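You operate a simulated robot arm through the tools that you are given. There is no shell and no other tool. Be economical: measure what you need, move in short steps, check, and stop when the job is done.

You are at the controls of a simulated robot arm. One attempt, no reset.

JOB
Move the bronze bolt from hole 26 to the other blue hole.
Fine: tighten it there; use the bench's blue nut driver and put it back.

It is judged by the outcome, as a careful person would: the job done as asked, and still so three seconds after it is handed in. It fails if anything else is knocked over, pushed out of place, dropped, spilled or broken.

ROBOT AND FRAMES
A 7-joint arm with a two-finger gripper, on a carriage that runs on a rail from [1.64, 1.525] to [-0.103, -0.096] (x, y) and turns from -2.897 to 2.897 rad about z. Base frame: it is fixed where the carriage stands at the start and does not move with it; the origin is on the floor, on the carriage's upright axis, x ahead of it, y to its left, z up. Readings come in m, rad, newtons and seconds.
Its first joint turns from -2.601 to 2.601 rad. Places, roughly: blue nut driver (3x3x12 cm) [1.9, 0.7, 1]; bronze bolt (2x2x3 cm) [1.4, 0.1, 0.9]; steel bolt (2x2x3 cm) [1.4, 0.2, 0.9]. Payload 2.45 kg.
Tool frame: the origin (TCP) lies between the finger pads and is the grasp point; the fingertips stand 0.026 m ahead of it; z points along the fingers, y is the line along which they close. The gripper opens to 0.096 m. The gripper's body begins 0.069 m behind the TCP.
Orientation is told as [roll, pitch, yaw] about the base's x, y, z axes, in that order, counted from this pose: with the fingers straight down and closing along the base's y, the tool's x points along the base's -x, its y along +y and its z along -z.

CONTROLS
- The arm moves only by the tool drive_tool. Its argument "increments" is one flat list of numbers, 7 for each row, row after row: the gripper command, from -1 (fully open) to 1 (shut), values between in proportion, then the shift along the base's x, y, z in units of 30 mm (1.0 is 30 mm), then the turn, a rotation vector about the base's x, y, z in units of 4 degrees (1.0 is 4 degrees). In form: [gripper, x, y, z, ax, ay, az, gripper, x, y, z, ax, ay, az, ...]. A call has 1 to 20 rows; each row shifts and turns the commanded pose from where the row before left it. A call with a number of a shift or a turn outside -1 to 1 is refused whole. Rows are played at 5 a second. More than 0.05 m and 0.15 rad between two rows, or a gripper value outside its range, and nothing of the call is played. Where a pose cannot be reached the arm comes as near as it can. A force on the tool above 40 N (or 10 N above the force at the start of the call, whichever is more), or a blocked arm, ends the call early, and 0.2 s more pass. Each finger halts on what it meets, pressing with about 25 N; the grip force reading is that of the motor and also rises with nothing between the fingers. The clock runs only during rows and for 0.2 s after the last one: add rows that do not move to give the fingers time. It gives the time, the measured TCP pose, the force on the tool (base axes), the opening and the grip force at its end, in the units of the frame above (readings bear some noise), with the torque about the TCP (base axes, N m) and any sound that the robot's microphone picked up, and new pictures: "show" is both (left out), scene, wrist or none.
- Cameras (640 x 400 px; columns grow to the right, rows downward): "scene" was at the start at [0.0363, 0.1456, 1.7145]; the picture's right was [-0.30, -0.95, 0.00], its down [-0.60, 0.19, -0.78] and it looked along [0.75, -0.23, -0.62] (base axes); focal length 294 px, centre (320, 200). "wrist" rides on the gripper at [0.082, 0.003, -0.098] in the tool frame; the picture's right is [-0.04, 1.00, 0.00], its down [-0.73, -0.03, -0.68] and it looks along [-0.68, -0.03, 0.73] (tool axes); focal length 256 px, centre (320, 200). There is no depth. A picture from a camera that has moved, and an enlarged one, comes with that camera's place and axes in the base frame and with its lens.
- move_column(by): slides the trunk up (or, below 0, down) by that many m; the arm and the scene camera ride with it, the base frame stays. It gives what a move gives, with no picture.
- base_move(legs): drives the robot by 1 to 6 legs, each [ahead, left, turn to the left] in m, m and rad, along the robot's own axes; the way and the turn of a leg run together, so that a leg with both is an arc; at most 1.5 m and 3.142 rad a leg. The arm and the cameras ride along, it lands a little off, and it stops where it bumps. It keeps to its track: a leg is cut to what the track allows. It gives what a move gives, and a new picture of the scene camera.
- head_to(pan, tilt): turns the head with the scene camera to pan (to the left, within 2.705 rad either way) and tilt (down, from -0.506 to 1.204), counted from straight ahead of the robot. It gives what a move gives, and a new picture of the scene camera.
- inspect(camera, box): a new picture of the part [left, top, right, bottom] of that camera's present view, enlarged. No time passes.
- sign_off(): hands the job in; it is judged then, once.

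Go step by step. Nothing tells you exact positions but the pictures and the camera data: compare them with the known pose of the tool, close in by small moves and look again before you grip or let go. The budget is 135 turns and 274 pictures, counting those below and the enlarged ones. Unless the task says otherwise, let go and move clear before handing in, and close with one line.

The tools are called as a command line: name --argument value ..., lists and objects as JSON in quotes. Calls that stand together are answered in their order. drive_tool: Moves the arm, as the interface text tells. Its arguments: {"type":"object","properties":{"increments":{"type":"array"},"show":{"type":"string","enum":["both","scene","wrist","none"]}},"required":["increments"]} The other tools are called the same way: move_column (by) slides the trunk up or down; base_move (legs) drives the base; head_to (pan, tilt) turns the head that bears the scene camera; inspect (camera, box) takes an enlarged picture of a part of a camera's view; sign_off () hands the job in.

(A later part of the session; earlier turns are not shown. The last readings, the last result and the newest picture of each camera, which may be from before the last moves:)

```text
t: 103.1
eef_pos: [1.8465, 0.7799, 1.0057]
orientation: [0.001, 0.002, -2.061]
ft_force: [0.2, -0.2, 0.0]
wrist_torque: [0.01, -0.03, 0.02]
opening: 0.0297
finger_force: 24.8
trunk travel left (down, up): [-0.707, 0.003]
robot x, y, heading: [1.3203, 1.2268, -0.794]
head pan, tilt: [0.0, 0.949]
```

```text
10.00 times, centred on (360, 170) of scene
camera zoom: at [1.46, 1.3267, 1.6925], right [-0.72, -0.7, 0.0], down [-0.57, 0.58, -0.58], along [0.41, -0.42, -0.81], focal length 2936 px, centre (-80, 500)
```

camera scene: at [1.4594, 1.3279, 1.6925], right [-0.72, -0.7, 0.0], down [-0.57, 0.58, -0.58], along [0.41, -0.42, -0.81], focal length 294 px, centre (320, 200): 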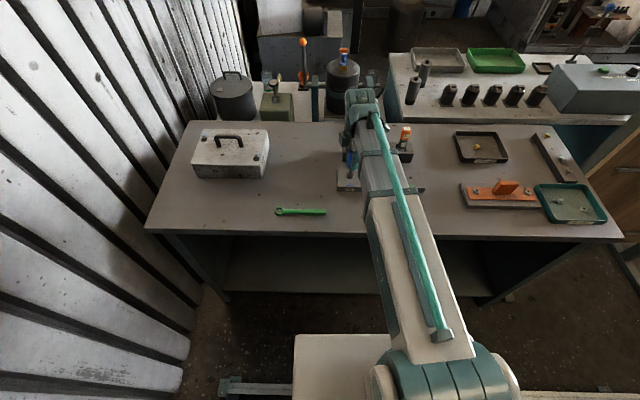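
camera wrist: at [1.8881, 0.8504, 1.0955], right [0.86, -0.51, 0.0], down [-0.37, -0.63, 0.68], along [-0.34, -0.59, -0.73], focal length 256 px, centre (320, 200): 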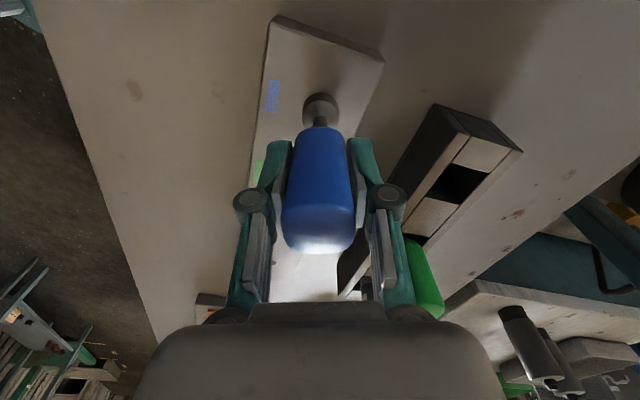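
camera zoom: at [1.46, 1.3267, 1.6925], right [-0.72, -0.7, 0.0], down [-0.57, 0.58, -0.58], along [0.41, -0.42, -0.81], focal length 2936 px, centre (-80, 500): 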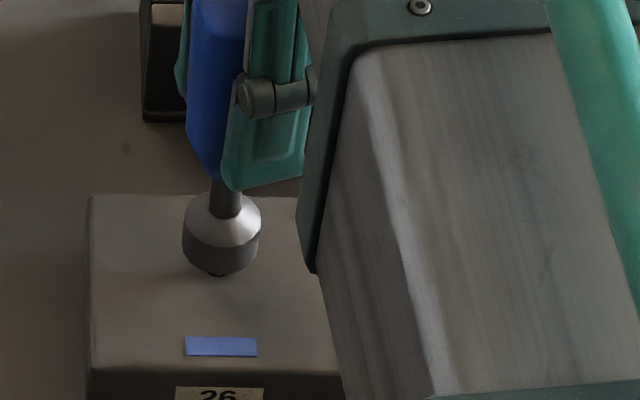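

drive_tool --increments '[1, 0, 0, 0.002, 0, 0, 1, 1, 0, 0, 0.002, 0, 0, 1, 1, 0, 0, 0.002, 0, 0, 1, 1, 0, 0, 0.002, 0, 0, 1, 1, 0, 0, 0.002, 0, 0, 1, 1, 0, 0, 0.002, 0, 0, 1, 1, 0, 0, 0.002, 0, 0, 1, 1, 0, 0, 0.002, 0, 0, 1, 1, 0, 0, 0.002, 0, 0, 1, 1, 0, 0, 0.002, 0, 0, 1, 1, 0, 0, 0.002, 0, 0, 1, 1, 0, 0, 0.002, 0, 0, 1, 1, 0, 0, 0.002, 0, 0, 1, 1, 0, 0, 0.002, 0, 0, 1, 1, 0, 0, 0.002, 0, 0, 1, 1, 0, 0, 0.002, 0, 0, 1, 1, 0, 0, 0.002, 0, 0, 1, 1, 0, 0, 0.002, 0, 0, 1, 1, 0, 0, 0.002, 0, 0, 1, 1, 0, 0, 0.002, 0, 0, 1]' --show "none"

drive_tool --increments '[1, 0, 0, 0.002, 0, 0, 1, 1, 0, 0, 0.002, 0, 0, 1, 1, 0, 0, 0.002, 0, 0, 1, 1, 0, 0, 0.002, 0, 0, 1, 1, 0, 0, 0.002, 0, 0, 1, 1, 0, 0, 0.002, 0, 0, 1, 1, 0, 0, 0.002, 0, 0, 1, 1, 0, 0, 0.002, 0, 0, 1, 1, 0, 0, 0.002, 0, 0, 1, 1, 0, 0, 0.002, 0, 0, 1, 1, 0, 0, 0.002, 0, 0, 1, 1, 0, 0, 0.002, 0, 0, 1, 1, 0, 0, 0.002, 0, 0, 1, 1, 0, 0, 0.002, 0, 0, 1, 1, 0, 0, 0.002, 0, 0, 1, 1, 0, 0, 0.002, 0, 0, 1, 1, 0, 0, 0.002, 0, 0, 1, 1, 0, 0, 0.002, 0, 0, 1, 1, 0, 0, 0.002, 0, 0, 1, 1, 0, 0, 0.002, 0, 0, 1]' --show "none"

drive_tool --increments '[1, 0, 0, 0.002, 0, 0, 1, 1, 0, 0, 0.002, 0, 0, 1, 1, 0, 0, 0.002, 0, 0, 1, 1, 0, 0, 0.002, 0, 0, 1, 1, 0, 0, 0.002, 0, 0, 1, 1, 0, 0, 0, 0, 0, 0]' --show "none"

drive_tool --increments '[1, 0, 0, 0.2, 0, 0, 0, 1, 0, 0, 0.4, 0, 0, 0, 1, 0, 0, 0.5, 0, 0, 0, 1, 0, 0, 0.4, 0, 0, 0, 1, 0, 0, 0, 0, 0, 0]' --show "none"

inspect --camera "scene" --box '[340, 150, 380, 190]'

inspect --camera "wrist" --box '[240, 40, 400, 160]'

```text
t: 107.3
eef_pos: [1.8462, 0.7796, 1.0076]
orientation: [0.0, 0.0, -0.665]
ft_force: [-0.3, -0.5, -1.1]
wrist_torque: [-0.01, -0.02, -0.01]
opening: 0.0295
finger_force: 24.6
trunk travel left (down, up): [-0.707, 0.003]
robot x, y, heading: [1.3205, 1.2294, -0.794]
head pan, tilt: [0.0, 0.949]
```

```text
t: 111.5
eef_pos: [1.8464, 0.7802, 1.0087]
orientation: [-0.001, 0.0, 0.734]
ft_force: [0.0, 0.1, -0.5]
wrist_torque: [0.01, 0.01, -0.02]
opening: 0.0294
finger_force: 25.0
trunk travel left (down, up): [-0.707, 0.003]
robot x, y, heading: [1.3191, 1.2262, -0.797]
head pan, tilt: [0.0, 0.949]
```

```text
t: 112.9
eef_pos: [1.8459, 0.7791, 1.009]
orientation: [0.0, 0.0, 1.079]
ft_force: [0.5, 0.1, 0.2]
wrist_torque: [-0.03, 0.01, -0.01]
opening: 0.0292
finger_force: 24.8
trunk travel left (down, up): [-0.707, 0.003]
robot x, y, heading: [1.319, 1.2268, -0.797]
head pan, tilt: [0.0, 0.949]
```

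```text
t: 114.1
eef_pos: [1.8462, 0.7819, 1.0534]
orientation: [-0.001, 0.001, 1.079]
ft_force: [-0.3, -0.8, -1.3]
wrist_torque: [0.01, -0.02, -0.01]
opening: 0.0294
finger_force: 25.0
trunk travel left (down, up): [-0.707, 0.003]
robot x, y, heading: [1.3198, 1.2292, -0.798]
head pan, tilt: [0.0, 0.949]
```

```text
10.00 times, centred on (360, 170) of scene
camera zoom: at [1.46, 1.3267, 1.6925], right [-0.72, -0.7, 0.0], down [-0.57, 0.58, -0.58], along [0.41, -0.42, -0.81], focal length 2936 px, centre (-80, 500)
```

zoom: 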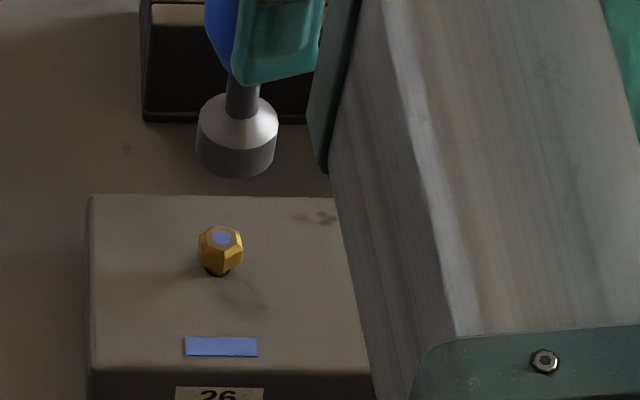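

```text
3.33 times, centred on (320, 100) of wrist
camera zoom: at [1.8055, 0.7102, 1.1508], right [-0.86, 0.51, 0.0], down [0.37, 0.63, 0.68], along [0.34, 0.59, -0.73], focal length 853 px, centre (320, 533)
```

zoom: 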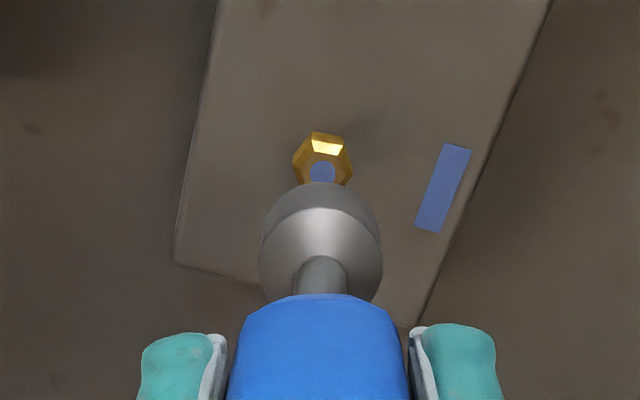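

The bolt no longer rises and turns freely, so it's fully unscrewed and just standing in its hole. I'll put the driver back in the rack so the fingers are free to move the bolt. First I'll rise, turn back and go above its slot.

drive_tool --increments '[1, 0, 0, 0.3, 0, 0, -0.9991, 1, 0, 0, 0.3, 0, 0, -0.9991, 1, 0, 0, 0.3, 0, 0, -0.9991, 1, 0, 0, 0.3, 0, 0, -0.9991, 1, 0, 0, 0.3, 0, 0, -0.9991, 1, 0, 0, 0.25, 0, 0, -0.9991, 1, 0, 0, 0, 0, 0, -0.9991, 1, 0, 0, 0, 0, 0, -0.9991, 1, 0, 0, 0, 0, 0, -0.9991, 1, 0, 0, 0, 0, 0, -0.9991, 1, 0, 0, 0, 0, 0, -0.9991, 1, 0, 0, 0, 0, 0, -0.9991, 1, 0, 0, 0, 0, 0, -0.9991, 1, 0, 0, 0, 0, 0, -0.9991, 1, 0, 0, 0, 0, 0, -0.9991, 1, 0, 0, 0, 0, 0, -0.9991, 1, 0, 0, 0, 0, 0, -0.9991, 1, 0, 0, 0, 0, 0, -0.9991, 1, 0, 0, 0, 0, 0, -0.9991, 1, 0, 0, 0, 0, 0, -0.9991]' --show "none"

drive_tool --increments '[1, 0, 0, 0, 0, 0, -0.9991, 1, 0, 0, 0, 0, 0, -0.9991, 1, 0, 0, 0, 0, 0, -0.9991, 1, 0, 0, 0, 0, 0, -0.9991, 1, 0, 0, 0, 0, 0, -0.9991, 1, 0, 0, 0, 0, 0, -0.9991, 1, 0, 0, 0, 0, 0, -0.9991, 1, 0.394, -0.588, 0, 0, 0, 0, 1, 0.394, -0.588, 0, 0, 0, 0, 1, 0.394, -0.588, 0, 0, 0, 0, 1, 0.394, -0.588, 0, 0, 0, 0, 1, 0.394, -0.588, 0, 0, 0, 0, 1, 0.394, -0.588, 0, 0, 0, 0, 1, 0, 0, 0, 0, 0, 0]' --show "both"

inspect --camera "wrist" --box '[200, 20, 440, 260]'

```text
t: 118.3
eef_pos: [1.8464, 0.7797, 1.1071]
orientation: [0.0, 0.0, -0.316]
ft_force: [0.5, -0.4, -0.2]
wrist_torque: [-0.05, 0.0, 0.03]
opening: 0.0295
finger_force: 24.9
trunk travel left (down, up): [-0.707, 0.003]
robot x, y, heading: [1.3195, 1.2277, -0.798]
head pan, tilt: [0.0, 0.949]
```

```text
t: 121.3
eef_pos: [1.9177, 0.6741, 1.1069]
orientation: [0.001, 0.001, -0.804]
ft_force: [-0.8, 0.0, -0.3]
wrist_torque: [-0.01, -0.03, 0.0]
opening: 0.0293
finger_force: 25.3
trunk travel left (down, up): [-0.707, 0.003]
robot x, y, heading: [1.3243, 1.227, -0.796]
head pan, tilt: [0.0, 0.949]
camera scene: at [1.4599, 1.3268, 1.6925], right [-0.72, -0.7, 0.0], down [-0.57, 0.58, -0.58], along [0.41, -0.42, -0.81], focal length 294 px, centre (320, 200)
camera wrist: at [1.8636, 0.7357, 1.205], right [0.75, 0.66, 0.0], down [0.49, -0.55, 0.68], along [0.45, -0.51, -0.73], focal length 256 px, centre (320, 200)
```

scene: 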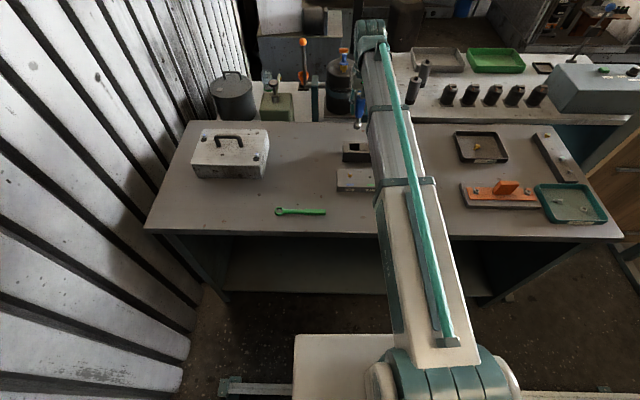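
wrist: 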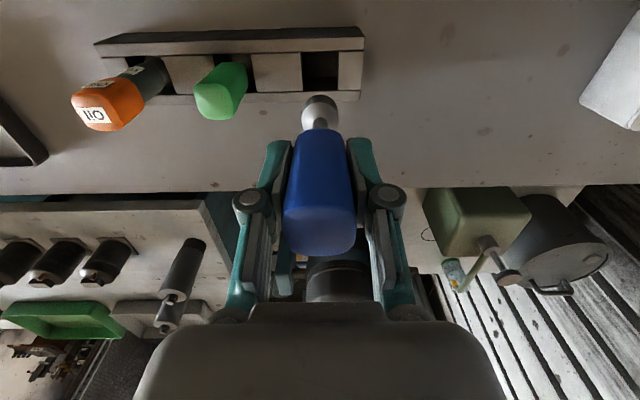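

```text
1.67 times, centred on (320, 140) of wrist
camera zoom: at [1.8636, 0.7357, 1.205], right [0.75, 0.66, 0.0], down [0.49, -0.55, 0.68], along [0.45, -0.51, -0.73], focal length 427 px, centre (320, 300)
```

zoom: 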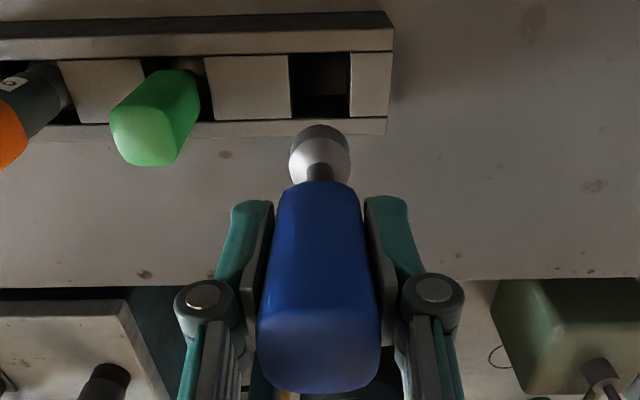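

I'm at the extraction pose again and the grip has barely shifted. Now I'll lower the driver straight into its slot.

drive_tool --increments '[1, 0, 0, -0.7, 0, 0, 0, 1, 0, 0, -0.6, 0, 0, 0, 1, 0, 0, -0.5, 0, 0, 0, 1, 0, 0, -0.4, 0, 0, 0, 1, 0, 0, -0.4, 0, 0, 0, 1, 0, 0, -0.4, 0, 0, 0, 1, 0, 0, -0.4, 0, 0, 0, 1, 0, 0, -0.4, 0, 0, 0, 1, 0, 0, -0.3, 0, 0, 0, 1, 0, 0, -0.2, 0, 0, 0, 1, 0, 0, -0.13, 0, 0, 0, 1, 0, 0, 0, 0, 0, 0]' --show "wrist"

```text
t: 123.9
eef_pos: [1.9175, 0.6745, 0.9743]
orientation: [0.001, 0.0, -0.805]
ft_force: [-0.4, 0.3, -0.7]
wrist_torque: [-0.02, 0.02, 0.0]
opening: 0.0294
finger_force: 24.9
trunk travel left (down, up): [-0.707, 0.003]
robot x, y, heading: [1.3182, 1.2254, -0.797]
head pan, tilt: [0.0, 0.949]
camera wrist: at [1.863, 0.7348, 1.071], right [0.75, 0.66, 0.0], down [0.49, -0.55, 0.68], along [0.45, -0.51, -0.73], focal length 256 px, centre (320, 200)
```

wrist: 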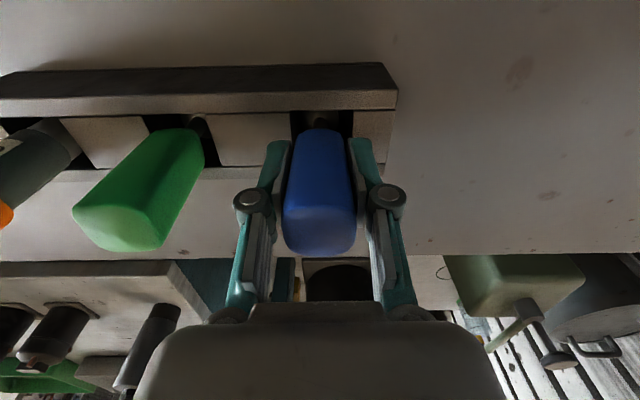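

It's deep in the slot. I'll ease it down until it touches.

drive_tool --increments '[1, 0, 0, -0.08, 0, 0, 0, 1, 0, 0, -0.05, 0, 0, 0, 1, 0, 0, 0, 0, 0, 0]' --show "none"

```text
t: 124.7
eef_pos: [1.9163, 0.6748, 0.9702]
orientation: [0.001, -0.001, -0.805]
ft_force: [0.8, -0.8, 0.8]
wrist_torque: [-0.02, 0.04, 0.05]
opening: 0.0295
finger_force: 24.9
trunk travel left (down, up): [-0.707, 0.003]
robot x, y, heading: [1.3201, 1.2253, -0.795]
head pan, tilt: [0.0, 0.949]
```

drive_tool --increments '[1, 0, 0, -0.05, 0, 0, 0, 1, 0, 0, 0, 0, 0, 0]' --show "none"

```text
t: 125.3
eef_pos: [1.9167, 0.6751, 0.9692]
orientation: [0.0, -0.004, -0.806]
ft_force: [2.4, -1.8, 16.6]
wrist_torque: [0.0, 0.03, 0.03]
opening: 0.0295
finger_force: 25.4
trunk travel left (down, up): [-0.707, 0.003]
robot x, y, heading: [1.3209, 1.2248, -0.797]
head pan, tilt: [0.0, 0.949]
```

It's on the floor of the slot. I'll relieve the pressure, open and rise.

drive_tool --increments '[1, 0, 0, 0.04, 0, 0, 0, -0.1, 0, 0, 0, 0, 0, 0, -0.4, 0, 0, 0, 0, 0, 0, -0.4, 0, 0, 0, 0, 0, 0, -0.4, 0, 0, 0.4, 0, 0, 0, -0.4, 0, 0, 0.8, 0, 0, 0, -0.4, 0, 0, 0.9, 0, 0, 0, -0.4, 0, 0, 0.9, 0, 0, 0, -0.4, 0, 0, 0.8, 0, 0, 0, -0.4, 0, 0, 0.6, 0, 0, 0, -0.4, 0, 0, 0, 0, 0, 0]' --show "both"

inspect --camera "wrist" --box '[60, 10, 380, 140]'

```text
t: 127.7
eef_pos: [1.9162, 0.674, 1.1013]
orientation: [-0.001, 0.001, -0.804]
ft_force: [1.0, 0.6, -0.2]
wrist_torque: [-0.03, -0.02, -0.03]
opening: 0.0672
finger_force: 0.1
trunk travel left (down, up): [-0.707, 0.003]
robot x, y, heading: [1.3206, 1.226, -0.8]
head pan, tilt: [0.0, 0.949]
camera scene: at [1.46, 1.3268, 1.6925], right [-0.72, -0.7, 0.0], down [-0.57, 0.58, -0.58], along [0.41, -0.42, -0.81], focal length 294 px, centre (320, 200)
camera wrist: at [1.8631, 0.7342, 1.1989], right [0.75, 0.66, 0.0], down [0.49, -0.55, 0.68], along [0.45, -0.51, -0.73], focal length 256 px, centre (320, 200)
```

scene: 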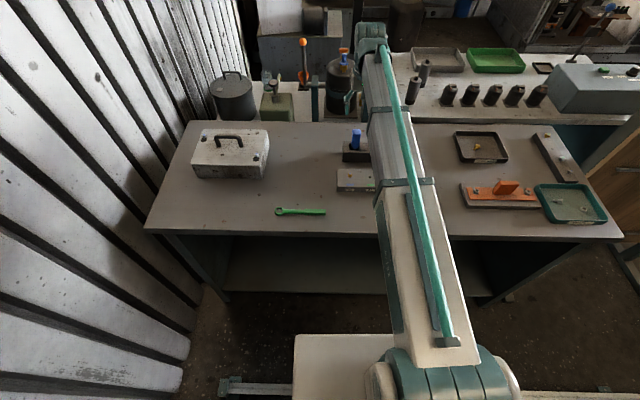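
wrist: 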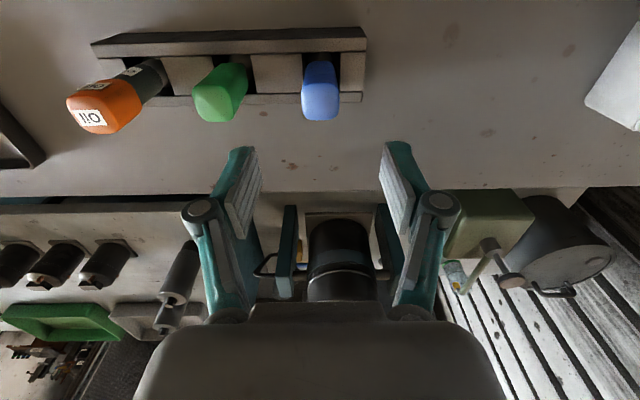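

```text
2.00 times, centred on (220, 75) of wrist
camera zoom: at [1.8631, 0.7342, 1.1989], right [0.75, 0.66, 0.0], down [0.49, -0.55, 0.68], along [0.45, -0.51, -0.73], focal length 512 px, centre (520, 450)
```

zoom: 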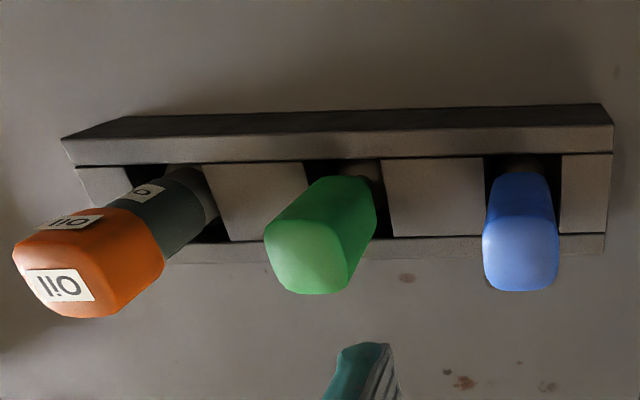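

The driver stands in its slot. Next I'll go above the loosened bolt and look at its orientation.

drive_tool --increments '[-0.4, -0.385, 0.588, 0, 0, 0, 0, -0.4, -0.385, 0.588, 0, 0, 0, 0, -0.4, -0.385, 0.588, 0, 0, 0, 0, -0.4, -0.385, 0.588, 0, 0, 0, 0, -0.4, -0.385, 0.588, 0, 0, 0, 0, -0.4, -0.385, 0.588, 0, 0, 0, 0, -0.4, 0, 0, -0.7, 0, 0, 0, -0.4, 0, 0, -0.7, 0, 0, 0, -0.4, 0, 0, 0, 0, 0, 0]' --show "wrist"

inspect --camera "wrist" --box '[280, 60, 360, 120]'

```text
t: 129.7
eef_pos: [1.8497, 0.7796, 1.0607]
orientation: [0.0, 0.001, -0.805]
ft_force: [-0.4, 0.0, -0.5]
wrist_torque: [0.01, 0.03, 0.0]
opening: 0.067
finger_force: 0.1
trunk travel left (down, up): [-0.707, 0.003]
robot x, y, heading: [1.3237, 1.2261, -0.803]
head pan, tilt: [0.0, 0.949]
camera wrist: at [1.7945, 0.8402, 1.1566], right [0.75, 0.66, 0.0], down [0.49, -0.55, 0.68], along [0.45, -0.51, -0.73], focal length 256 px, centre (320, 200)
```

wrist: 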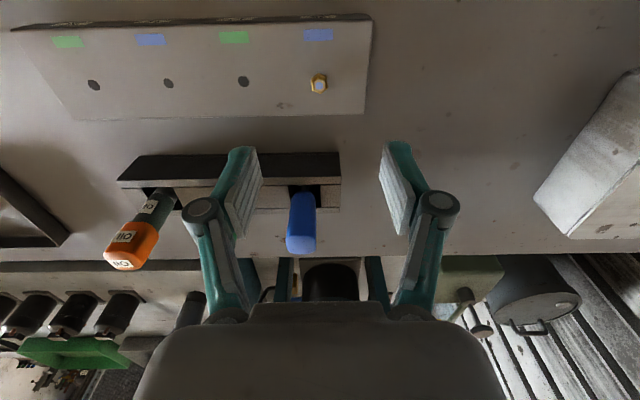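

```text
6.67 times, centred on (320, 90) of wrist
camera zoom: at [1.7945, 0.8402, 1.1566], right [0.75, 0.66, 0.0], down [0.49, -0.55, 0.68], along [0.45, -0.51, -0.73], focal length 1707 px, centre (320, 933)
```

zoom: 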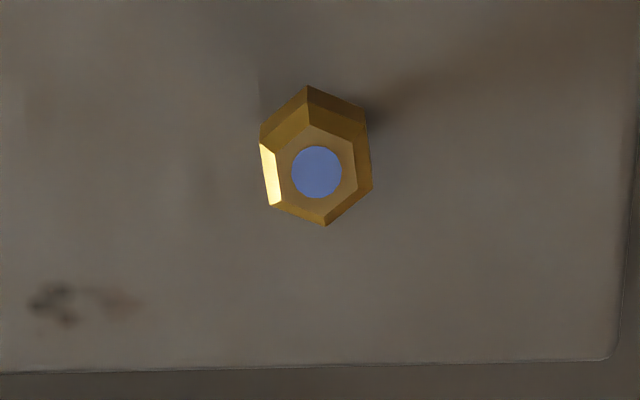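

The hex now sits about 8° anticlockwise of my fingers, and its head is about 8 mm higher than before. I'll turn 8°, go down with the tips level with the head, and grip.

drive_tool --increments '[-0.4, -0.09, 0.01, -0.7, 0, 0, 1, -0.4, 0, 0, -0.7, 0, 0, 1, -0.4, 0, 0, -0.7, 0, 0, 0, -0.4, 0, 0, -0.7, 0, 0, 0, -0.4, 0, 0, -0.5, 0, 0, 0, -0.4, 0, 0, -0.4, 0, 0, 0, -0.4, 0, 0, -0.33, 0, 0, 0, -0.4, 0, 0, 0, 0, 0, 0]' --show "wrist"

inspect --camera "wrist" --box '[220, 90, 420, 220]'

```text
t: 131.5
eef_pos: [1.8444, 0.7792, 0.9393]
orientation: [0.0, -0.001, -0.663]
ft_force: [-0.1, -0.3, 0.7]
wrist_torque: [0.03, -0.02, -0.04]
opening: 0.0671
finger_force: 0.1
trunk travel left (down, up): [-0.707, 0.003]
robot x, y, heading: [1.3203, 1.2256, -0.798]
head pan, tilt: [0.0, 0.949]
camera wrist: at [1.7824, 0.8324, 1.0362], right [0.65, 0.76, 0.0], down [0.56, -0.48, 0.68], along [0.52, -0.44, -0.73], focal length 256 px, centre (320, 200)
```

wrist: 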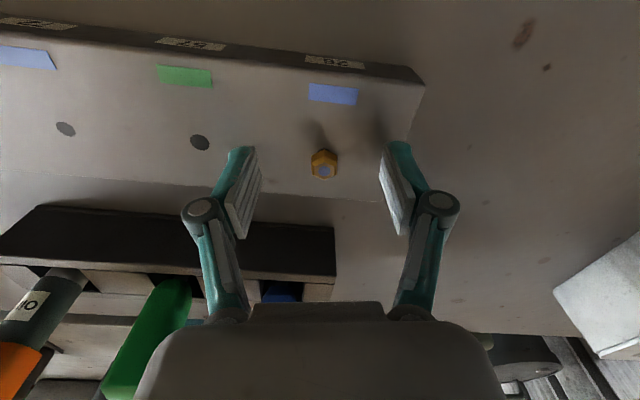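

```text
3.08 times, centred on (320, 155) of wrist
camera zoom: at [1.7824, 0.8324, 1.0362], right [0.65, 0.76, 0.0], down [0.56, -0.48, 0.68], along [0.52, -0.44, -0.73], focal length 788 px, centre (320, 338)
```

zoom: 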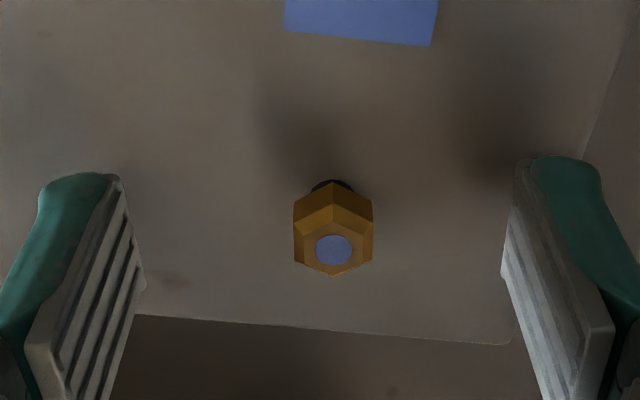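

Aligned. I'll shift 2.5 mm sideways to centre the head, then close.

drive_tool --increments '[-0.4, 0.06, 0.06, 0, 0, 0, 0, -0.4, 0, 0, 0, 0, 0, 0, 0.5, 0, 0, 0, 0, 0, 0, 1, 0, 0, 0, 0, 0, 0, 1, 0, 0, 0, 0, 0, 0, 1, 0, 0, 0, 0, 0, 0]' --show "wrist"

inspect --camera "wrist" --box '[260, 100, 380, 200]'

```text
t: 132.9
eef_pos: [1.8464, 0.7821, 0.9395]
orientation: [-0.001, 0.0, -0.667]
ft_force: [-1.7, -2.9, -1.3]
wrist_torque: [-0.02, 0.02, -0.04]
opening: 0.0123
finger_force: 25.1
trunk travel left (down, up): [-0.707, 0.003]
robot x, y, heading: [1.3199, 1.225, -0.796]
head pan, tilt: [0.0, 0.949]
camera wrist: at [1.7842, 0.8341, 1.0365], right [0.65, 0.76, 0.0], down [0.56, -0.48, 0.68], along [0.52, -0.44, -0.73], focal length 256 px, centre (320, 200)
```

wrist: 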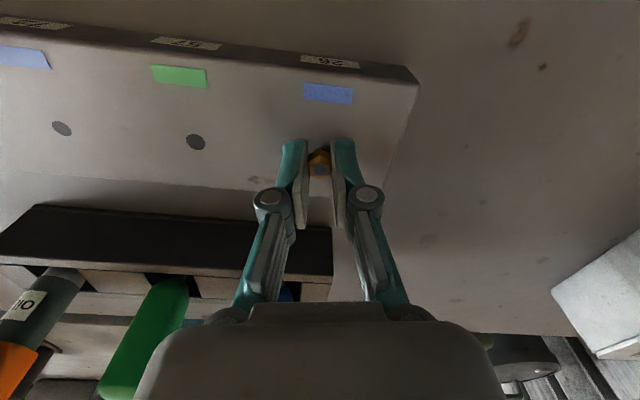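

```text
4.00 times, centred on (320, 150) of wrist
camera zoom: at [1.7842, 0.8341, 1.0365], right [0.65, 0.76, 0.0], down [0.56, -0.48, 0.68], along [0.52, -0.44, -0.73], focal length 1024 px, centre (320, 400)
```

zoom: 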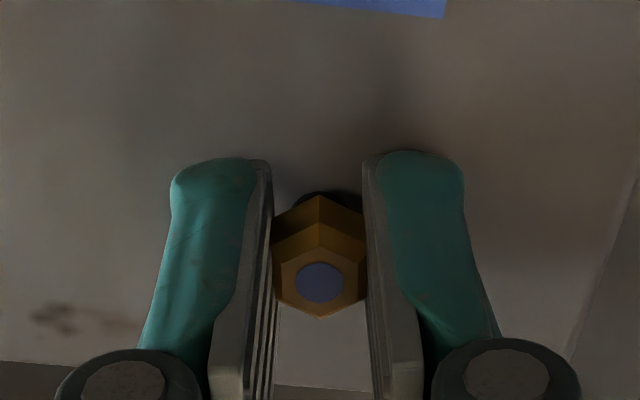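

Good hold on the flats. I'll lift slowly and watch the force.

drive_tool --increments '[1, 0, 0, 0.1, 0, 0, 0, 1, 0, 0, 0.1, 0, 0, 0, 1, 0, 0, 0, 0, 0, 0]' --show "none"

```text
t: 133.7
eef_pos: [1.848, 0.7808, 0.9447]
orientation: [-0.001, 0.0, -0.664]
ft_force: [-1.4, -2.6, -10.5]
wrist_torque: [-0.08, 0.04, -0.08]
opening: 0.0126
finger_force: 25.3
trunk travel left (down, up): [-0.707, 0.003]
robot x, y, heading: [1.3177, 1.2255, -0.801]
head pan, tilt: [0.0, 0.949]
```

inspect --camera "wrist" --box '[260, 100, 380, 200]'

inspect --camera "scene" --box '[335, 150, 385, 190]'

```text
4.00 times, centred on (320, 150) of wrist
camera zoom: at [1.7845, 0.8338, 1.0422], right [0.65, 0.76, 0.0], down [0.56, -0.48, 0.68], along [0.52, -0.44, -0.73], focal length 1024 px, centre (320, 400)
```

zoom: 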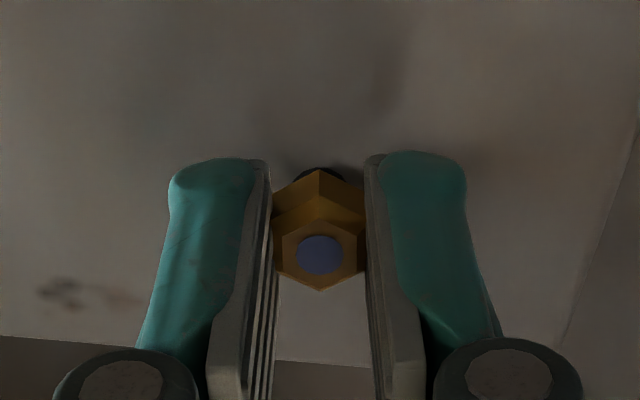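

```text
10.00 times, centred on (360, 170) of scene
camera zoom: at [1.4606, 1.3258, 1.6928], right [-0.72, -0.7, 0.0], down [-0.57, 0.58, -0.58], along [0.41, -0.42, -0.81], focal length 2936 px, centre (-80, 500)
```

zoom: 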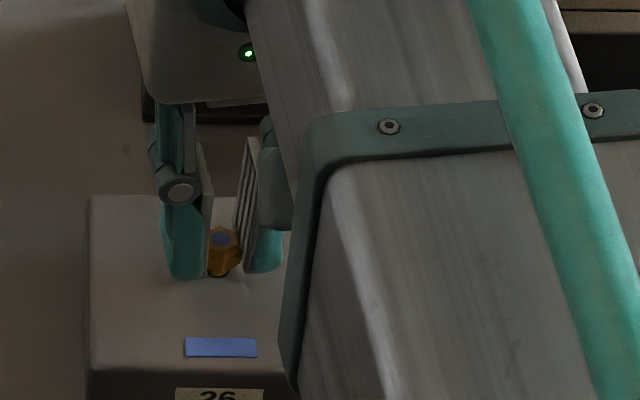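

The head slid between the fingers, so the bolt is still in the thread; the driver must have stopped biting in the last cycle. It's loose now, so I'll regrip lower and unscrew it with the fingers.

drive_tool --increments '[0.6, 0, 0, 0, 0, 0, 0, 0.6, 0, 0, -0.1, 0, 0, 0, 0.6, 0, 0, -0.1, 0, 0, 0, 1, 0, 0, 0, 0, 0, 0, 1, 0, 0, 0, 0, 0, 0, 1, 0, 0, 0.002, 0, 0, 1, 1, 0, 0, 0.002, 0, 0, 1, 1, 0, 0, 0.002, 0, 0, 1, 1, 0, 0, 0.002, 0, 0, 1, 1, 0, 0, 0.002, 0, 0, 1, 1, 0, 0, 0.002, 0, 0, 1, 1, 0, 0, 0.002, 0, 0, 1, 1, 0, 0, 0.002, 0, 0, 1, 1, 0, 0, 0, 0, 0, 0]' --show "none"

inspect --camera "wrist" --box '[260, 100, 380, 200]'

```text
t: 136.7
eef_pos: [1.8479, 0.7812, 0.9394]
orientation: [0.0, 0.0, -0.107]
ft_force: [-3.3, -5.2, -9.7]
wrist_torque: [-0.08, 0.08, 0.02]
opening: 0.0134
finger_force: 25.5
trunk travel left (down, up): [-0.707, 0.003]
robot x, y, heading: [1.317, 1.2272, -0.797]
head pan, tilt: [0.0, 0.949]
```

```text
4.00 times, centred on (320, 150) of wrist
camera zoom: at [1.7664, 0.793, 1.0363], right [0.15, 0.99, 0.0], down [0.73, -0.11, 0.68], along [0.67, -0.1, -0.73], focal length 1024 px, centre (320, 400)
```

zoom: 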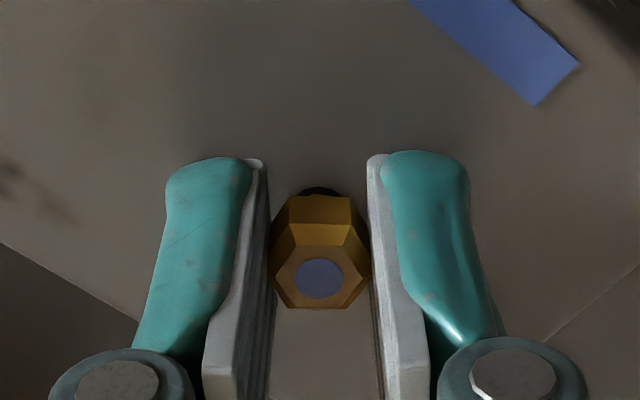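

The bolt didn't turn; the fingertips can't give enough torque, and in the last cycle the socket rode too high on the head. I'll fetch the driver again and this time press it on until it touches.

drive_tool --increments '[-0.4, 0, 0, 0, 0, 0, 0, -0.4, 0, 0, 0, 0, 0, 0, -0.4, 0, 0, 0.6, 0, 0, 0, -0.4, 0, 0, 0.8, 0, 0, 0, -0.4, 0, 0, 0.9, 0, 0, -1, -0.4, 0, 0, 0.9, 0, 0, -1, -0.4, 0, 0, 0.9, 0, 0, -1, -0.4, 0, 0, 0.9, 0, 0, -1, -0.4, 0, 0, 0.5, 0, 0, -1, -0.4, 0.38, -0.59, 0, 0, 0, -1, -0.4, 0.38, -0.59, 0, 0, 0, -1, -0.4, 0.38, -0.59, 0, 0, 0, -1, -0.4, 0.38, -0.59, 0, 0, 0, -1, -0.4, 0.38, -0.59, 0, 0, 0, -1, -0.4, 0.4, -0.59, 0, 0, 0, 0, -0.4, 0, 0, 0, 0, 0, 0]' --show "wrist"

```text
t: 140.1
eef_pos: [1.9166, 0.6761, 1.1053]
orientation: [-0.001, 0.0, -0.805]
ft_force: [0.0, -0.1, -0.2]
wrist_torque: [0.01, 0.03, -0.02]
opening: 0.0671
finger_force: 0.0
trunk travel left (down, up): [-0.707, 0.003]
robot x, y, heading: [1.3217, 1.225, -0.796]
head pan, tilt: [0.0, 0.949]
camera wrist: at [1.8623, 0.7364, 1.2028], right [0.75, 0.66, 0.0], down [0.49, -0.55, 0.68], along [0.45, -0.51, -0.73], focal length 256 px, centre (320, 200)
```

wrist: 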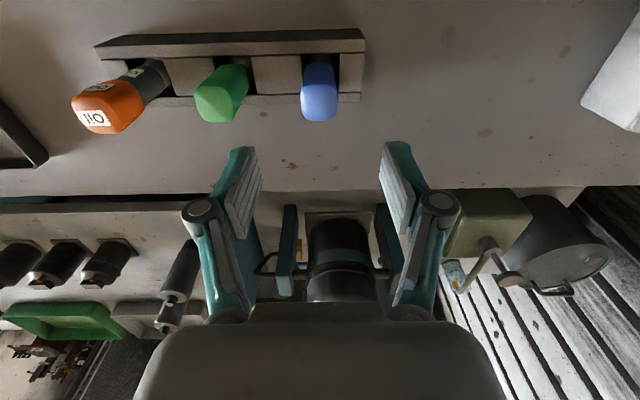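

drive_tool --increments '[-0.4, 0.03, -0.04, -0.8, 0, 0, 0, -0.4, 0, 0, -0.8, 0, 0, 0, -0.4, 0, 0, -0.8, 0, 0, 0, -0.4, 0, 0, -0.8, 0, 0, 0, -0.4, 0, 0, -0.8, 0, 0, 0, -0.4, 0, 0, -0.55, 0, 0, 0, -0.4, 0, 0, 0, 0, 0, 0, 0.2, 0, 0, 0, 0, 0, 0, 1, 0, 0, 0, 0, 0, 0, 1, 0, 0, 0, 0, 0, 0, 1, 0, 0, 0, 0, 0, 0]' --show "wrist"

```text
t: 142.5
eef_pos: [1.9191, 0.6748, 0.9671]
orientation: [0.0, 0.0, -0.805]
ft_force: [-0.7, -1.3, 0.4]
wrist_torque: [0.0, -0.01, 0.0]
opening: 0.0294
finger_force: 25.0
trunk travel left (down, up): [-0.707, 0.003]
robot x, y, heading: [1.3223, 1.2241, -0.797]
head pan, tilt: [0.0, 0.949]
camera wrist: at [1.8631, 0.7354, 1.0654], right [0.75, 0.66, 0.0], down [0.49, -0.55, 0.68], along [0.45, -0.51, -0.73], focal length 256 px, centre (320, 200)
```

wrist: 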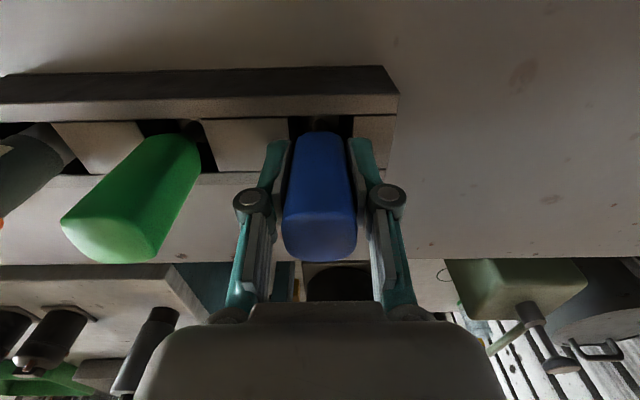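

Gripped again. I'll lift out, carry it over the bolt and turn to match the hex (yaw about −2.21).

drive_tool --increments '[1, 0, 0, 0.5, 0, 0, 0, 1, 0, 0, 0.8, 0, 0, 0, 1, 0, 0, 0.9, 0, 0, 0, 1, 0, 0, 0.9, 0, 0, 0, 1, 0, 0, 0.9, 0, 0, 0, 1, 0, 0, 0.6, 0, 0, 0, 1, -0.4, 0.586, 0, 0, 0, 0, 1, -0.4, 0.586, 0, 0, 0, 0, 1, -0.4, 0.586, 0, 0, 0, 0, 1, -0.4, 0.586, 0, 0, 0, 0, 1, -0.4, 0.586, 0, 0, 0, 0, 1, -0.4, 0.586, 0, 0, 0, 0, 1, 0, 0, -0.6, 0, 0, 0, 1, 0, 0, -0.6, 0, 0, 0, 1, 0, 0, -0.6, 0, 0, 0, 1, 0, 0, 0, 0, 0, -1, 1, 0, 0, 0, 0, 0, -1, 1, 0, 0, 0, 0, 0, -1, 1, 0, 0, 0, 0, 0, -1, 1, 0, 0, 0, 0, 0, -1]' --show "none"

drive_tool --increments '[1, 0, 0, 0, 0, 0, -1, 1, 0, 0, 0, 0, 0, -1, 1, 0, 0, 0, 0, 0, -1, 1, 0, 0, 0, 0, 0, -1, 1, 0, 0, 0, 0, 0, -1, 1, 0, 0, 0, 0, 0, -1, 1, 0, 0, 0, 0, 0, -1, 1, 0, 0, 0, 0, 0, -1, 1, 0, 0, 0, 0, 0, -1, 1, 0, 0, 0, 0, 0, -1, 1, 0, 0, 0, 0, 0, -1, 1, 0, 0, 0, 0, 0, -1, 1, 0, 0, 0, 0, 0, -1, 1, 0, 0, 0, 0, 0, -1, 1, 0, 0, 0, 0, 0, -1, 1, 0, 0, 0, 0, 0, 0]' --show "wrist"

inspect --camera "wrist" --box '[260, 60, 380, 150]'

inspect --camera "scene" --box '[340, 150, 380, 190]'

```text
t: 146.7
eef_pos: [1.8446, 0.7791, 1.0523]
orientation: [-0.001, 0.001, -1.156]
ft_force: [-0.1, 0.1, -0.1]
wrist_torque: [0.02, 0.02, -0.05]
opening: 0.0293
finger_force: 24.9
trunk travel left (down, up): [-0.707, 0.003]
robot x, y, heading: [1.3245, 1.229, -0.799]
head pan, tilt: [0.0, 0.949]
```

```text
t: 150.1
eef_pos: [1.8453, 0.7804, 1.0527]
orientation: [0.002, -0.002, -2.201]
ft_force: [0.4, -0.6, -1.8]
wrist_torque: [-0.03, 0.05, -0.01]
opening: 0.0295
finger_force: 25.2
trunk travel left (down, up): [-0.707, 0.003]
robot x, y, heading: [1.3213, 1.2292, -0.798]
head pan, tilt: [0.0, 0.949]
camera wrist: at [1.8955, 0.8438, 1.1492], right [0.78, -0.62, 0.0], down [-0.46, -0.57, 0.68], along [-0.42, -0.53, -0.73], focal length 256 px, centre (320, 200)
```

wrist: 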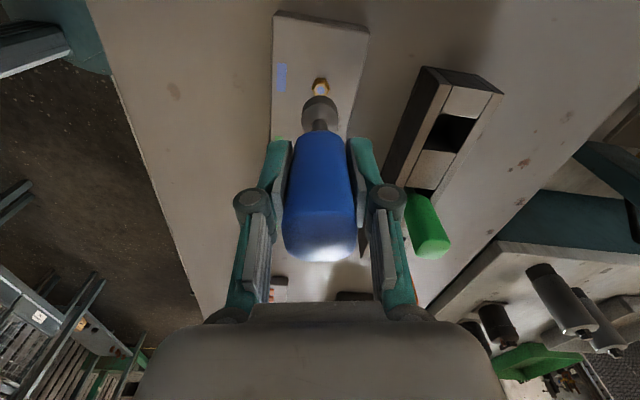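

```text
4.44 times, centred on (320, 105) of wrist
camera zoom: at [1.8955, 0.8438, 1.1492], right [0.78, -0.62, 0.0], down [-0.46, -0.57, 0.68], along [-0.42, -0.53, -0.73], focal length 1138 px, centre (320, 622)
```

zoom: 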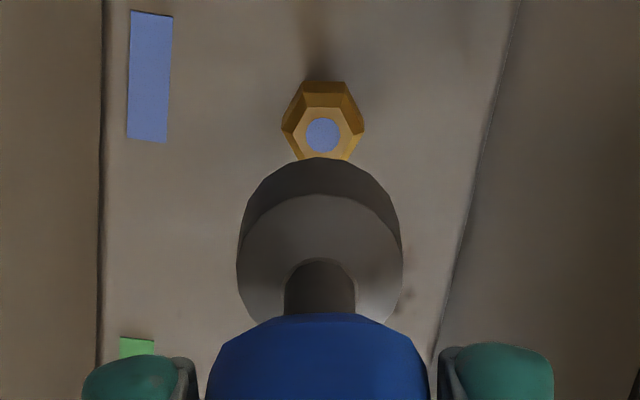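

```text
10.00 times, centred on (360, 170) of scene
camera zoom: at [1.46, 1.3267, 1.6925], right [-0.72, -0.7, 0.0], down [-0.57, 0.58, -0.58], along [0.41, -0.42, -0.81], focal length 2936 px, centre (-80, 500)
```

zoom: 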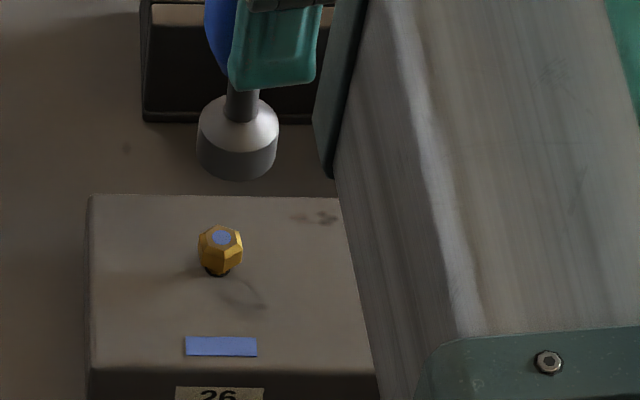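

The hex and socket line up. I'll lower, then continue in small steps to contact.

drive_tool --increments '[1, 0.03, 0.03, -0.4, 0, 0, 0, 1, 0, 0, -0.4, 0, 0, 0, 1, 0, 0, -0.3, 0, 0, 0, 1, 0, 0, -0.2, 0, 0, 0, 1, 0, 0, -0.15, 0, 0, 0, 1, 0, 0, -0.1, 0, 0, 0, 1, 0, 0, -0.1, 0, 0, 0, 1, 0, 0, 0, 0, 0, 0]' --show "none"

inspect --camera "scene" --box '[340, 150, 380, 190]'

```text
t: 151.9
eef_pos: [1.8454, 0.7811, 1.0026]
orientation: [0.0, 0.0, -2.201]
ft_force: [-0.6, 0.7, -1.3]
wrist_torque: [-0.01, 0.0, 0.02]
opening: 0.0294
finger_force: 24.7
trunk travel left (down, up): [-0.707, 0.003]
robot x, y, heading: [1.3171, 1.2252, -0.795]
head pan, tilt: [0.0, 0.949]
```

```text
10.00 times, centred on (360, 170) of scene
camera zoom: at [1.46, 1.3267, 1.6925], right [-0.72, -0.7, 0.0], down [-0.57, 0.58, -0.58], along [0.41, -0.42, -0.81], focal length 2936 px, centre (-80, 500)
```

zoom: 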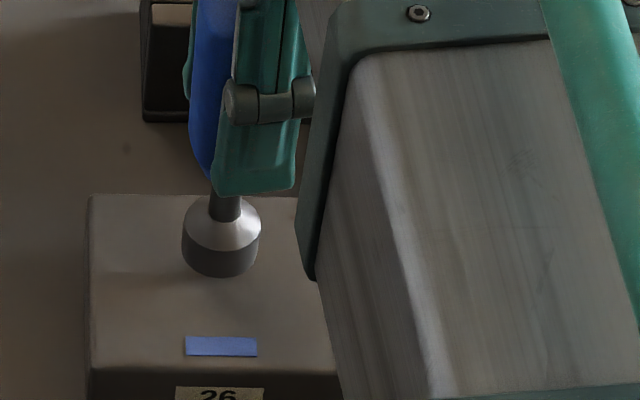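

drive_tool --increments '[1, 0, 0, -0.07, 0, 0, 0, 1, 0, 0, -0.07, 0, 0, 0, 1, 0, 0, 0, 0, 0, 0]' --show "none"

```text
t: 152.7
eef_pos: [1.8462, 0.7811, 0.9979]
orientation: [0.0, 0.0, -2.2]
ft_force: [0.1, -0.3, -1.2]
wrist_torque: [0.01, 0.02, 0.02]
opening: 0.0295
finger_force: 25.4
trunk travel left (down, up): [-0.707, 0.003]
robot x, y, heading: [1.3198, 1.2255, -0.8]
head pan, tilt: [0.0, 0.949]
```

drive_tool --increments '[1, 0, 0, -0.07, 0, 0, 0, 1, 0, 0, -0.07, 0, 0, 0, 1, 0, 0, 0, 0, 0, 0]' --show "none"

inspect --camera "scene" --box '[340, 150, 380, 190]'

```text
t: 153.5
eef_pos: [1.8456, 0.7818, 0.9942]
orientation: [0.0, -0.001, -2.2]
ft_force: [0.7, -0.1, 18.6]
wrist_torque: [0.02, -0.08, 0.01]
opening: 0.0295
finger_force: 25.0
trunk travel left (down, up): [-0.707, 0.003]
robot x, y, heading: [1.3195, 1.2287, -0.798]
head pan, tilt: [0.0, 0.949]
```

```text
10.00 times, centred on (360, 170) of scene
camera zoom: at [1.4586, 1.328, 1.6927], right [-0.72, -0.7, 0.0], down [-0.57, 0.58, -0.58], along [0.41, -0.42, -0.81], focal length 2936 px, centre (-80, 500)
```

zoom: 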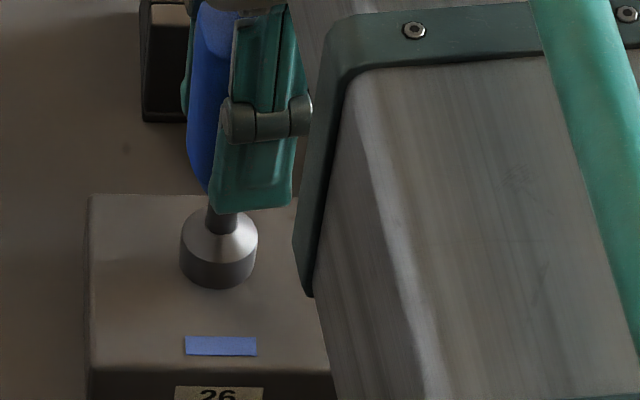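

Firm contact. I'll ease off slightly and turn anticlockwise half a turn, rising less than the thread does so the socket stays engaged.

drive_tool --increments '[1, 0, 0, 0.02, 0, 0, 1, 1, 0, 0, 0.0015, 0, 0, 1, 1, 0, 0, 0.0015, 0, 0, 1, 1, 0, 0, 0.0015, 0, 0, 1, 1, 0, 0, 0.0015, 0, 0, 1, 1, 0, 0, 0.0015, 0, 0, 1, 1, 0, 0, 0.0015, 0, 0, 1, 1, 0, 0, 0.0015, 0, 0, 1, 1, 0, 0, 0.0015, 0, 0, 1, 1, 0, 0, 0.0015, 0, 0, 1, 1, 0, 0, 0.0015, 0, 0, 1, 1, 0, 0, 0.0015, 0, 0, 1, 1, 0, 0, 0.0015, 0, 0, 1, 1, 0, 0, 0.0015, 0, 0, 1, 1, 0, 0, 0.0015, 0, 0, 1, 1, 0, 0, 0.0015, 0, 0, 1, 1, 0, 0, 0.0015, 0, 0, 1, 1, 0, 0, 0.0015, 0, 0, 1, 1, 0, 0, 0.0015, 0, 0, 1, 1, 0, 0, 0.0015, 0, 0, 1]' --show "none"

drive_tool --increments '[1, 0, 0, 0.0015, 0, 0, 1, 1, 0, 0, 0.0015, 0, 0, 1, 1, 0, 0, 0.0015, 0, 0, 1, 1, 0, 0, 0.0015, 0, 0, 1, 1, 0, 0, 0.0015, 0, 0, 1, 1, 0, 0, 0.0015, 0, 0, 1, 1, 0, 0, 0.0015, 0, 0, 1, 1, 0, 0, 0.0015, 0, 0, 1, 1, 0, 0, 0.0015, 0, 0, 1, 1, 0, 0, 0.0015, 0, 0, 1, 1, 0, 0, 0.0015, 0, 0, 1, 1, 0, 0, 0.0015, 0, 0, 1, 1, 0, 0, 0.0015, 0, 0, 1, 1, 0, 0, 0.0015, 0, 0, 1, 1, 0, 0, 0.0015, 0, 0, 1, 1, 0, 0, 0.0015, 0, 0, 1, 1, 0, 0, 0.0015, 0, 0, 1, 1, 0, 0, 0.0015, 0, 0, 1, 1, 0, 0, 0.0015, 0, 0, 1, 1, 0, 0, 0.0015, 0, 0, 1]' --show "none"

drive_tool --increments '[1, 0, 0, 0.0015, 0, 0, 1, 1, 0, 0, 0.0015, 0, 0, 1, 1, 0, 0, 0.0015, 0, 0, 1, 1, 0, 0, 0.0015, 0, 0, 1, 1, 0, 0, 0.0015, 0, 0, 1, 1, 0, 0, 0.0015, 0, 0, 1, 1, 0, 0, 0, 0, 0, 0]' --show "none"

inspect --camera "scene" --box '[340, 150, 380, 190]'

```text
t: 157.7
eef_pos: [1.8461, 0.7815, 0.995]
orientation: [-0.001, -0.001, -0.803]
ft_force: [4.3, -3.7, 17.2]
wrist_torque: [-0.3, -0.33, -0.02]
opening: 0.0296
finger_force: 24.7
trunk travel left (down, up): [-0.707, 0.003]
robot x, y, heading: [1.3178, 1.2269, -0.8]
head pan, tilt: [0.0, 0.949]
```

```text
t: 161.9
eef_pos: [1.8444, 0.7817, 0.9961]
orientation: [0.0, 0.0, 0.591]
ft_force: [2.8, -3.8, 5.9]
wrist_torque: [-0.25, -0.19, -0.01]
opening: 0.0294
finger_force: 24.8
trunk travel left (down, up): [-0.707, 0.003]
robot x, y, heading: [1.3158, 1.2269, -0.8]
head pan, tilt: [0.0, 0.949]
```

```text
t: 163.5
eef_pos: [1.8466, 0.7816, 0.9956]
orientation: [0.001, 0.001, 1.01]
ft_force: [-1.4, 0.9, 4.3]
wrist_torque: [0.04, 0.1, 0.03]
opening: 0.0294
finger_force: 25.4
trunk travel left (down, up): [-0.707, 0.003]
robot x, y, heading: [1.3188, 1.229, -0.796]
head pan, tilt: [0.0, 0.949]
```

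```text
10.00 times, centred on (360, 170) of scene
camera zoom: at [1.4594, 1.3272, 1.6926], right [-0.72, -0.7, 0.0], down [-0.57, 0.58, -0.58], along [0.41, -0.42, -0.81], focal length 2936 px, centre (-80, 500)
```

zoom: 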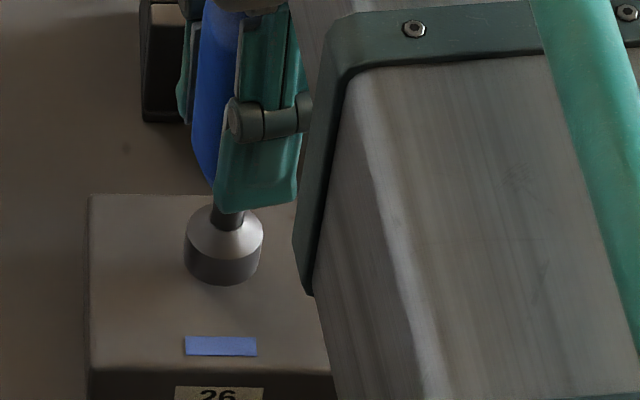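

I'll lift off and check the bolt's height and orientation.

drive_tool --increments '[1, 0, 0, 0.2, 0, 0, 0, 1, 0, 0, 0.5, 0, 0, 0, 1, 0, 0, 0.6, 0, 0, 0, 1, 0, 0, 0.6, 0, 0, 0, 1, 0, 0, 0, 0, 0, 0]' --show "none"

inspect --camera "scene" --box '[340, 150, 380, 190]'

inspect --camera "wrist" --box '[240, 40, 400, 160]'

```text
t: 164.7
eef_pos: [1.8458, 0.7813, 1.054]
orientation: [-0.001, -0.001, 1.009]
ft_force: [0.6, -0.6, -1.2]
wrist_torque: [0.0, 0.02, 0.02]
opening: 0.0291
finger_force: 25.1
trunk travel left (down, up): [-0.707, 0.003]
robot x, y, heading: [1.3227, 1.2289, -0.798]
head pan, tilt: [0.0, 0.949]
```

```text
10.00 times, centred on (360, 170) of scene
camera zoom: at [1.46, 1.3267, 1.6925], right [-0.72, -0.7, 0.0], down [-0.57, 0.58, -0.58], along [0.41, -0.42, -0.81], focal length 2936 px, centre (-80, 500)
```

zoom: 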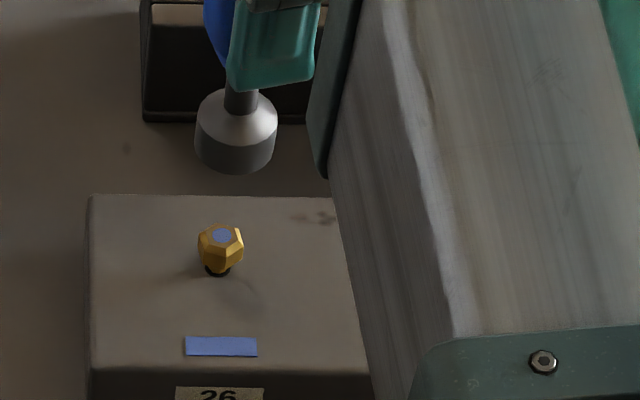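

```text
3.33 times, centred on (320, 100) of wrist
camera zoom: at [1.7994, 0.7148, 1.1502], right [-0.82, 0.57, 0.0], down [0.42, 0.61, 0.68], along [0.38, 0.56, -0.73], focal length 853 px, centre (320, 533)
```

zoom: 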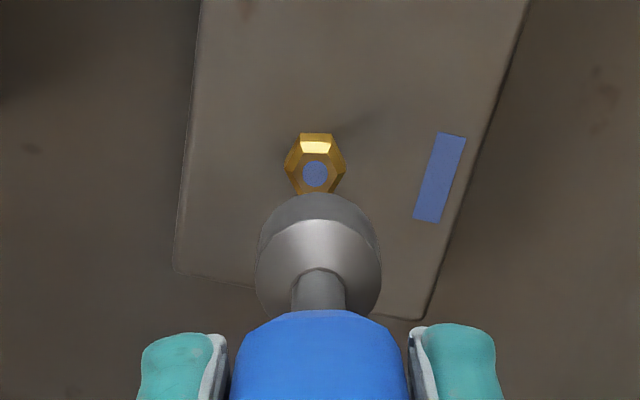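

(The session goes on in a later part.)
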